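You operate a simulated robot arm through the tools that you are given. There is no shell and no other tool. Be economical: measure what you need, move in short steps, check, and stop when the job is done.

You are at the controls of a simulated robot arm. One attempt, no reset.

TASK
Press the dehumidifier button to switch it off.

Only the result counts: the job must be done as asked and must still hold three seconds after the hand-in. Knocking over, shifting, dropping, spilling or breaking anything else fails it.

THE ROBOT
A 7-joint arm with a two-finger parallel gripper, fixed in place. Base frame: the origin is at the foot of the arm, x ahead of it, y to its left, z up; the work surface is at about z = 52.4. Units: cm, degrees, N and s.
Its first joint turns from -166.0 to 166.0 degrees. Payload 4.4 kg.
Tool frame: the origin (TCP) lies between the finger pads and is the grasp point; the fingertips stand 2.3 cm ahead of it; z points along the fingers, y is the line along which they close. Largest opening 9.4 cm; finger width 3.8, thickness 1; the body of the gripper, 5.4 by 9.6 cm, starts 3.9 cm behind the TCP.
Orientation is told as [roll, pitch, yaw] about the base's x, y, z axes, in that order, counted from this pose: with the fingers straight down and closing along the base's y, the tool's x points along the base's -x, its y along +y and its z along -z.

THE INTERFACE
- The arm moves only by the tool move_arm. Its arguments are lists of equal length, an entry for each row: "fingers": the gripper command, from -1 (fully open) to 1 (shut), values between in proportion; "xyz": the shift along the base's x, y, z in cm, a list of three; "angular": the turn, a rotation vector about the base's x, y, z in degrees, a list of three. In form: {"fingers": [fingers, ...], "xyz": [[tx, ty, tz], ...], "angular": [[rx, ry, rz], ...]}. A call has 1 to 20 rows; each row shifts and turns the commanded pose from where the row before left it. A row lasts 0.2 s, in which the tool goes at most 5 cm and 8.6 degrees; a call with a longer step from one row to the next is refused whole, and so is a gripper value outside its range. A pose out of reach is approached as far as the arm can. The call stops where the force on the tool passes 40 N (or 10 N more than at its start, if that is more) or the arm is blocked; 0.2 s more then pass. Each finger travels about 7.2 cm/s and halts on what it meets, pressing with about 21 N; the grip force reading is that of the motor and also rises with nothing between the fingers. The clock runs only during rows and for 0.2 s after the last one: add rows that do not move to give the fingers time. The reply holds the time, the measured pose of the TCP, the force on the tool along the base axes, the opening and the grip force, in the units named above and with some noise.
- Cameras (640 x 400 px; columns grow to the right, rows downward): "scene" is fixed at [21.97, 65.12, 110.92]; the picture's right is [-0.37, -0.93, 0.00], its down [-0.67, 0.27, -0.70] and it looks along [0.65, -0.26, -0.72] (base axes); focal length 372 px, centre (320, 200). "wrist" rides on the gripper at [8.6, 1.6, -7.5] in the tool frame; the picture's right is [-0.18, 0.98, 0.00], its down [-0.58, -0.11, -0.81] and it looks along [-0.79, -0.15, 0.59] (tool axes); focal length 243 px, centre (320, 200). There is no depth. A picture from a camera that has moved, and an enlarged one, comes with that camera's place and axes in the base frame and with its lens.
- capture(camera): a new picture of that camera. The clock stands still meanwhile.
- inspect(camera, box): a new picture of the part [left, top, right, bottom] of that camera's present view, enlarged. The clock stands still meanwhile.
- finish_job(): hands the job in; it is judged then, once.

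Work in short steps. Places have to be worked out from the pictures, the camera data and where the tool is seen: move nearer, look again, correct. Check each grasp and each placing, and mend what went wrong. You have 90 turns and 38 pictures in all, those below and enlarged ones among them. Open the gripper and draw the arm clear of the work before you hand the job in, unless the task says otherwise; then end with one line.

The tools are called after ">>>" as name(argument=value, ...) on one line, values as JSON. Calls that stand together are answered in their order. move_arm: Moves the arm, as the interface text tells. Its arguments: {"type":"object","properties":{"fingers":{"type":"array"},"xyz":{"type":"array"},"angular":{"type":"array"}},"required":["fingers","xyz","angular"]} The other tools are called the same way: capture (camera) takes a picture; inspect (camera, box) takes an enlarged picture of a part of a camera's view; finish_job () hands the job in.

At the start:

```text
time_s: 0.0
tcp_pos: [43.45, 63.43, 82.36]
tcp_rot: [0.0, -0.1, -0.1]
wrist_force: [0.4, -0.9, -0.1]
gripper_width: 9.4
gripper_force: 0.0
```

scene: 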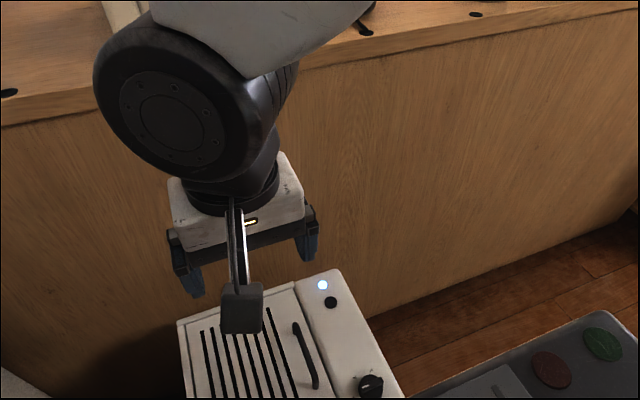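
wrist: 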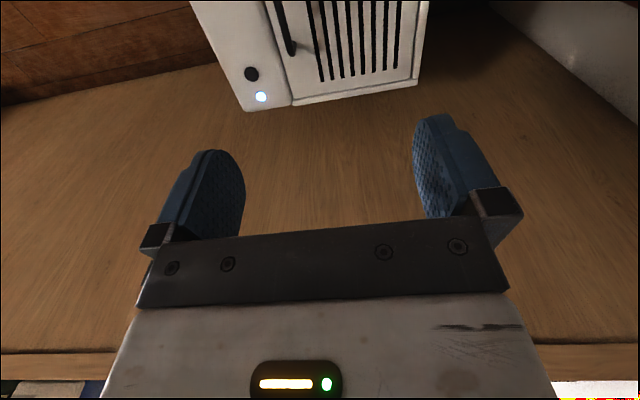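

The scene shows a white slatted box with a light, a black button, a handle and a knob, and a grey panel with coloured buttons beside it. I enlarge both to tell which control belongs to what.

>>> inspect(camera="scene", box=[170, 250, 410, 400])

>>> inspect(camera="scene", box=[400, 250, 640, 400])

>>> inspect(camera="wrist", box=[180, 0, 440, 160])

```text
2.67 times, centred on (290, 325) of scene
camera zoom: at [21.97, 65.12, 110.92], right [-0.37, -0.93, 0.0], down [-0.67, 0.27, -0.7], along [0.65, -0.26, -0.72], focal length 992 px, centre (400, -133)
```

zoom: 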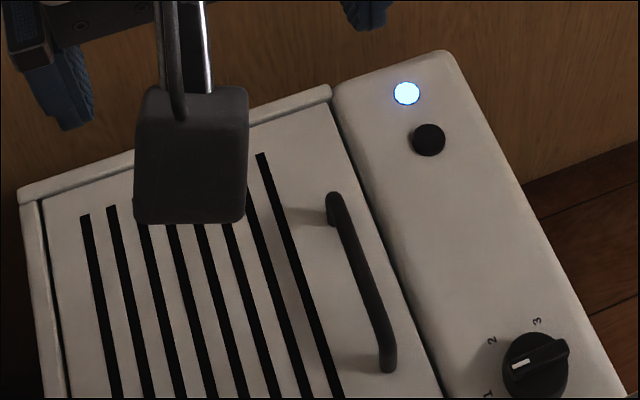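

```text
2.67 times, centred on (520, 325) of scene
camera zoom: at [21.97, 65.12, 110.92], right [-0.37, -0.93, 0.0], down [-0.67, 0.27, -0.7], along [0.65, -0.26, -0.72], focal length 992 px, centre (-213, -133)
```

zoom: 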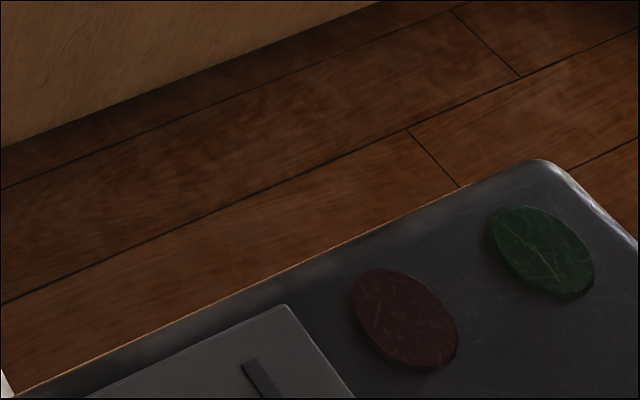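

```text
2.46 times, centred on (310, 80) of wrist
camera zoom: at [34.68, 65.01, 89.76], right [0.18, 0.98, 0.0], down [0.58, -0.11, 0.81], along [0.79, -0.15, -0.59], focal length 597 px, centre (345, 495)
```

zoom: 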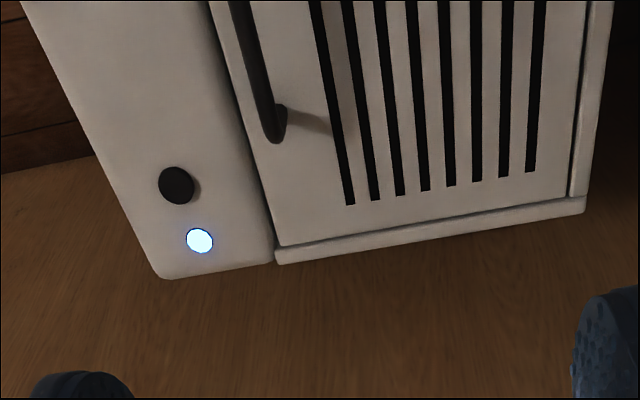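

The slatted white box has a lit lamp with a black button beside it, and the two views put that button near (50.3, 51.9, 54). I close the fingers and go above it with plenty of clearance.

>>> move_arm(fingers=[1, 1, 1, 1, 1, 1, 1, 1, 1, 1], xyz=[[0.685, -1.15, -1.4], [0.685, -1.15, -1.4], [0.685, -1.15, -1.4], [0.685, -1.15, -1.4], [0.685, -1.15, -1.4], [0.685, -1.15, -1.4], [0.685, -1.15, -1.4], [0.685, -1.15, -1.4], [0.685, -1.15, -1.4], [0.685, -1.15, -1.4]], angular=[[0, 0, 0], [0, 0, 0], [0, 0, 0], [0, 0, 0], [0, 0, 0], [0, 0, 0], [0, 0, 0], [0, 0, 0], [0, 0, 0], [0, 0, 0]])

>>> capture(camera="wrist")

>>> capture(camera="scene")

```text
time_s: 2.2
tcp_pos: [50.4, 52.04, 68.31]
tcp_rot: [0.0, 0.0, 0.0]
wrist_force: [-0.5, 0.3, -0.3]
gripper_width: 0.0
gripper_force: 20.7
```

```text
32 pictures are left
camera wrist: at [41.68, 53.61, 75.73], right [0.18, 0.98, 0.0], down [0.58, -0.11, 0.81], along [0.79, -0.15, -0.59], focal length 243 px, centre (320, 200)
```

wrist: 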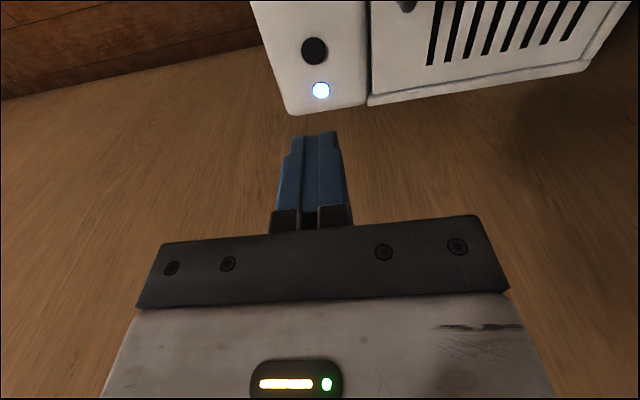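

```text
31 pictures are left
```

scene: 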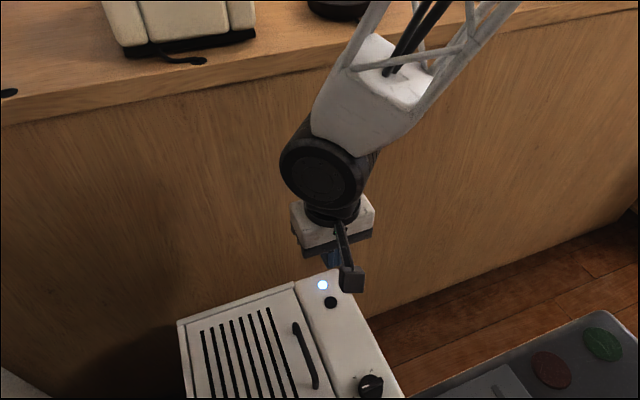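

The new view refines the button to about (50.6, 51.6, 53), so the panel top is the 52.4 surface. I lower to leave a few cm under the fingertips and look again.

>>> move_arm(fingers=[1, 1, 1, 1, 1], xyz=[[0.05, -0.1, -1.8], [0.05, -0.1, -1.8], [0.05, -0.1, -1.8], [0.05, -0.1, -1.8], [0, 0, -1.3]], angular=[[0, 0, 0], [0, 0, 0], [0, 0, 0], [0, 0, 0], [0, 0, 0]])

>>> capture(camera="wrist")

>>> inspect(camera="scene", box=[260, 220, 420, 320])

```text
time_s: 3.4
tcp_pos: [50.69, 51.7, 59.9]
tcp_rot: [0.1, -0.1, 0.0]
wrist_force: [0.4, 0.5, 0.2]
gripper_width: 0.0
gripper_force: 21.2
```

```text
30 pictures are left
camera wrist: at [41.83, 53.26, 67.33], right [0.18, 0.98, 0.0], down [0.58, -0.11, 0.81], along [0.79, -0.15, -0.59], focal length 243 px, centre (320, 200)
```

wrist: 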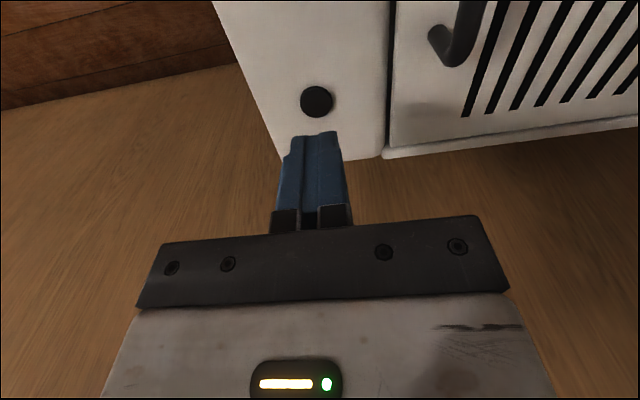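

```text
4.00 times, centred on (340, 270) of scene
camera zoom: at [21.97, 65.12, 110.92], right [-0.37, -0.93, 0.0], down [-0.67, 0.27, -0.7], along [0.65, -0.26, -0.72], focal length 1488 px, centre (240, -80)
```

zoom: 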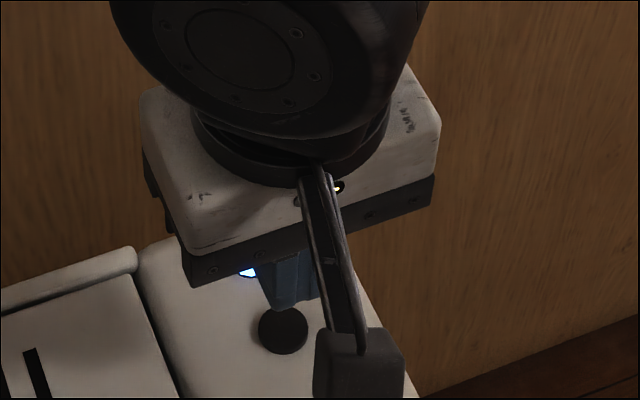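

The button is centred at about (50.6, 51.5), directly under the closed fingertips. I descend to just above it.

>>> move_arm(fingers=[1, 1, 1, 1], xyz=[[-0.1, -0.15, -1], [0, 0, -1], [0, 0, -0.8], [0, 0, -0.6]], angular=[[0, 0, 0], [0, 0, 0], [0, 0, 0], [0, 0, 0]])

>>> inspect(camera="wrist", box=[240, 60, 400, 160])

```text
time_s: 4.4
tcp_pos: [50.51, 51.47, 56.43]
tcp_rot: [0.0, 0.0, 0.1]
wrist_force: [-0.9, 0.1, -0.1]
gripper_width: 0.0
gripper_force: 21.0
```

```text
4.00 times, centred on (320, 110) of wrist
camera zoom: at [41.67, 53.0, 63.84], right [0.18, 0.98, 0.0], down [0.58, -0.11, 0.81], along [0.79, -0.15, -0.59], focal length 970 px, centre (320, 560)
```

zoom: 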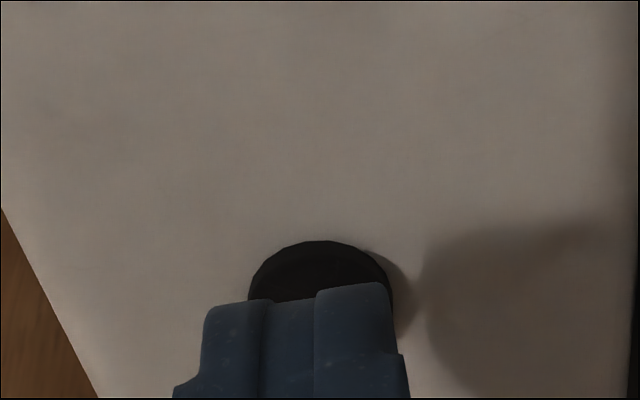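

The fingertips (z ≈ 54.1) sit just above the button. I press down in small steps and watch the force.

>>> move_arm(fingers=[1, 1, 1, 1, 1], xyz=[[0, 0, -0.2], [0, 0, -0.2], [0, 0, -0.2], [0, 0, -0.15], [0, 0, -0.15]], angular=[[0, 0, 0], [0, 0, 0], [0, 0, 0], [0, 0, 0], [0, 0, 0]])

```text
time_s: 5.6
tcp_pos: [50.56, 51.32, 55.51]
tcp_rot: [-0.1, 0.0, 0.0]
wrist_force: [0.1, 0.6, 0.3]
gripper_width: 0.0
gripper_force: 20.8
```

No contact force yet, with the tips at about 53.2. I continue in small steps.

>>> move_arm(fingers=[1, 1, 1], xyz=[[0, 0, -0.15], [0, 0, -0.15], [0, 0, -0.1]], angular=[[0, 0, 0], [0, 0, 0], [0, 0, 0]])

>>> capture(camera="scene")

```text
time_s: 6.4
tcp_pos: [50.49, 51.38, 55.22]
tcp_rot: [0.0, 0.0, 0.0]
wrist_force: [0.2, -0.3, -0.2]
gripper_width: 0.0
gripper_force: 20.8
```

```text
27 pictures are left
```

scene: 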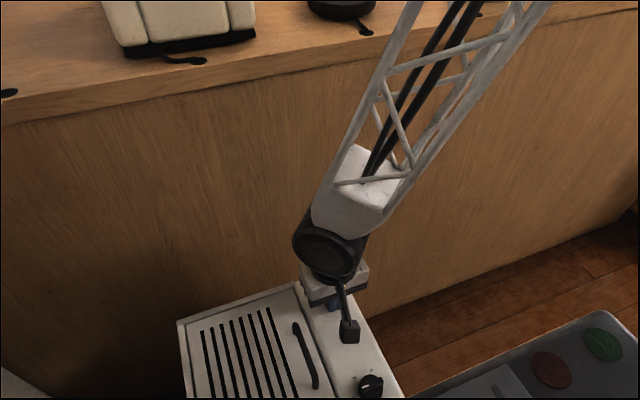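

Still no contact (tips about 52.9) and nothing is disturbed. I keep pressing slowly.

>>> move_arm(fingers=[1, 1, 1, 1], xyz=[[0, 0, -0.1], [0, 0, -0.1], [0, 0, -0.1], [0, 0, -0.1]], angular=[[0, 0, 0], [0, 0, 0], [0, 0, 0], [0, 0, 0]])

>>> inspect(camera="wrist", box=[240, 80, 400, 180])

```text
time_s: 7.4
tcp_pos: [50.41, 51.57, 54.83]
tcp_rot: [-0.1, 0.0, -0.1]
wrist_force: [-0.8, 0.7, -0.2]
gripper_width: 0.0
gripper_force: 20.8
```

```text
4.00 times, centred on (320, 130) of wrist
camera zoom: at [41.7, 52.99, 62.14], right [0.18, 0.98, 0.0], down [0.58, -0.11, 0.81], along [0.79, -0.15, -0.59], focal length 970 px, centre (320, 480)
```

zoom: 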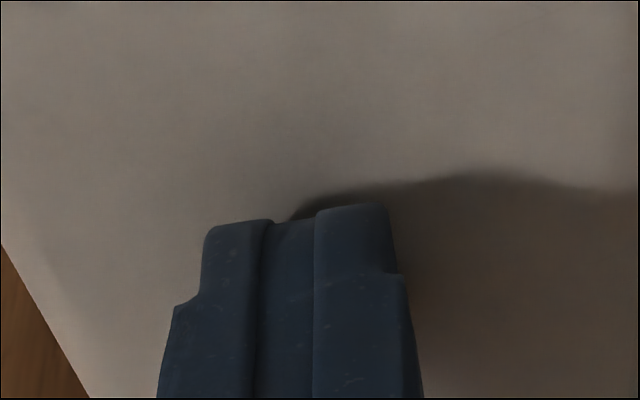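

The button is now hidden under the fingertips, with tips at about 52.5 and no force yet. I go on in 1 mm steps.

>>> move_arm(fingers=[1, 1, 1, 1], xyz=[[0, 0, -0.1], [0, 0, -0.1], [0, 0, -0.1], [0, 0, -0.1]], angular=[[0, 0, 0], [0, 0, 0], [0, 0, 0], [0, 0, 0]])

```text
time_s: 8.4
tcp_pos: [50.5, 51.49, 54.3]
tcp_rot: [0.0, 0.0, 0.0]
wrist_force: [-1.0, -2.9, 8.5]
gripper_width: 0.01
gripper_force: 21.3
```

Contact: 8.5 N upward, tips near 52.0. I look at the lamp before pushing further.

>>> inspect(camera="scene", box=[280, 240, 400, 340])

>>> inspect(camera="wrist", box=[240, 80, 400, 180])

```text
4.00 times, centred on (340, 290) of scene
camera zoom: at [21.97, 65.12, 110.92], right [-0.37, -0.93, 0.0], down [-0.67, 0.27, -0.7], along [0.65, -0.26, -0.72], focal length 1488 px, centre (240, -160)
```

zoom: 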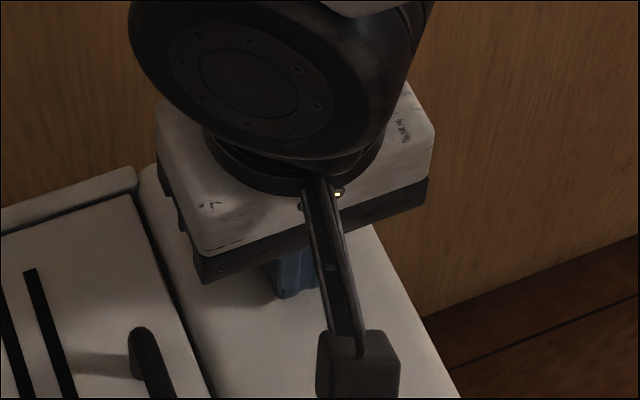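

```text
4.00 times, centred on (320, 130) of wrist
camera zoom: at [41.7, 53.01, 61.75], right [0.18, 0.98, 0.0], down [0.58, -0.11, 0.81], along [0.79, -0.15, -0.59], focal length 970 px, centre (320, 480)
```

zoom: 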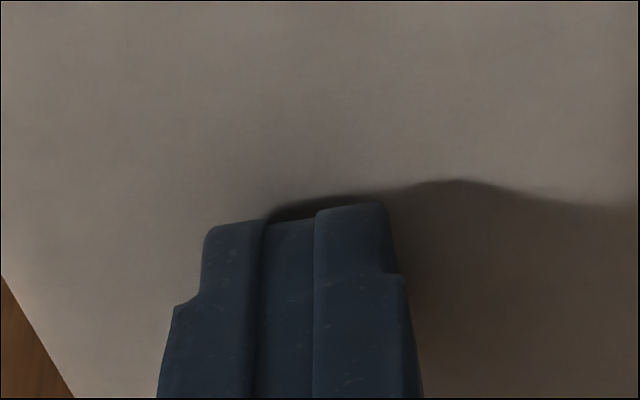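

The lamp is hidden by the hand. I push slightly further so the stroke is complete, keeping within the force limit.

>>> move_arm(fingers=[1, 1, 1], xyz=[[0, 0, -0.1], [0, 0, -0.1], [0, 0, 0]], angular=[[0, 0, 0], [0, 0, 0], [0, 0, 0]])

```text
time_s: 9.1
tcp_pos: [50.48, 51.44, 54.38]
tcp_rot: [0.1, -0.1, -0.1]
wrist_force: [-3.6, -1.3, 8.8]
gripper_width: 0.0
gripper_force: 20.4
stopped in row 3: the force on the tool passed its limit (the readings are from after the stop); the commanded pose is now the measured one
```

The force limit tripped, so the button met its stop. I lift straight up and check the lamp.

>>> move_arm(fingers=[1, 1, 1, 1, 1, 1], xyz=[[0, 0, 0.5], [0, 0, 1], [0, 0, 2], [0, 0, 3], [0, 0, 3], [0, 0, 3]], angular=[[0, 0, 0], [0, 0, 0], [0, 0, 0], [0, 0, 0], [0, 0, 0], [0, 0, 0]])

>>> capture(camera="wrist")

>>> capture(camera="scene")

```text
time_s: 10.5
tcp_pos: [50.43, 51.19, 66.7]
tcp_rot: [-0.1, 0.1, 0.0]
wrist_force: [-0.2, -0.2, -0.3]
gripper_width: 0.0
gripper_force: 22.0
```

```text
23 pictures are left
camera wrist: at [41.64, 52.8, 74.11], right [0.18, 0.98, 0.0], down [0.58, -0.11, 0.81], along [0.79, -0.15, -0.59], focal length 243 px, centre (320, 200)
```

wrist: 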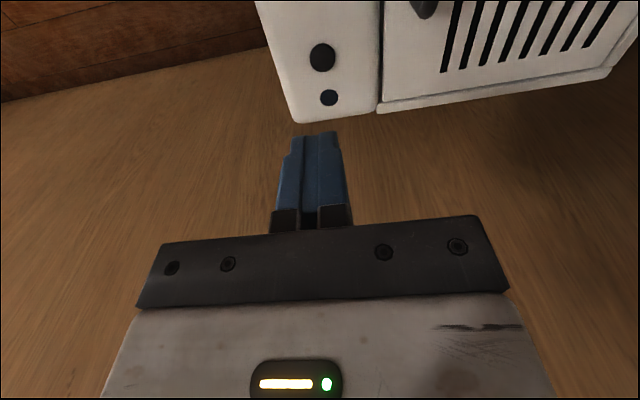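

```text
22 pictures are left
```

scene: 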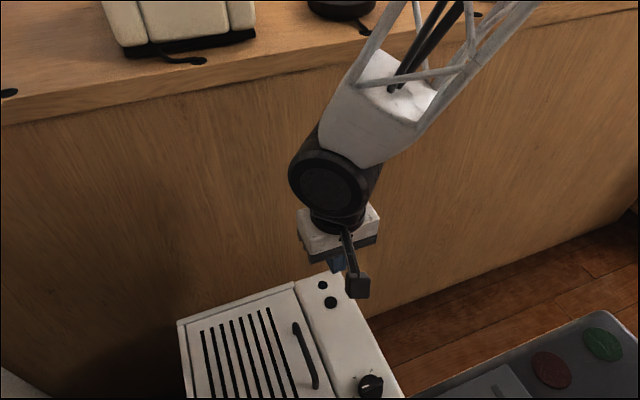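

The lamp is dark and the device hasn't moved. I draw clear, open the gripper and check that it stays off.

>>> move_arm(fingers=[1, 1, 1, 1, -1, -1, -1, -1, -1, -1, -1, -1, -1, -1, -1, -1], xyz=[[0, 0, 3], [0, 0, 3], [-1, 2, 3], [-1, 2, 3], [-1, 2, 2], [-1, 2, 1], [0, 0, 0], [0, 0, 0], [0, 0, 0], [0, 0, 0], [0, 0, 0], [0, 0, 0], [0, 0, 0], [0, 0, 0], [0, 0, 0], [0, 0, 0]], angular=[[0, 0, 0], [0, 0, 0], [0, 0, 0], [0, 0, 0], [0, 0, 0], [0, 0, 0], [0, 0, 0], [0, 0, 0], [0, 0, 0], [0, 0, 0], [0, 0, 0], [0, 0, 0], [0, 0, 0], [0, 0, 0], [0, 0, 0], [0, 0, 0]])

>>> capture(camera="scene")

```text
time_s: 13.9
tcp_pos: [46.59, 59.61, 81.59]
tcp_rot: [0.0, 0.0, 0.1]
wrist_force: [0.0, -0.2, 0.6]
gripper_width: 9.42
gripper_force: 0.0
```

```text
21 pictures are left
```

scene: 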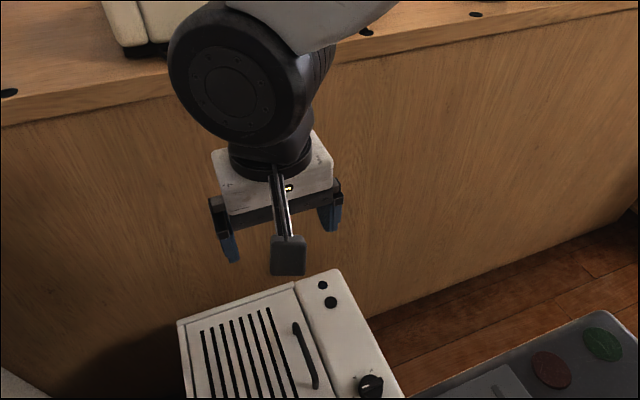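

The lamp is still off over three seconds later, the gripper is open and the arm is clear, so I hand in.

>>> finish_job()

```text
The job is handed in.
```

I pressed the dehumidifier's button once and its lamp went out. The lamp was still dark more than three seconds later, nothing else was moved, and I handed the job in with the gripper open and the arm clear.
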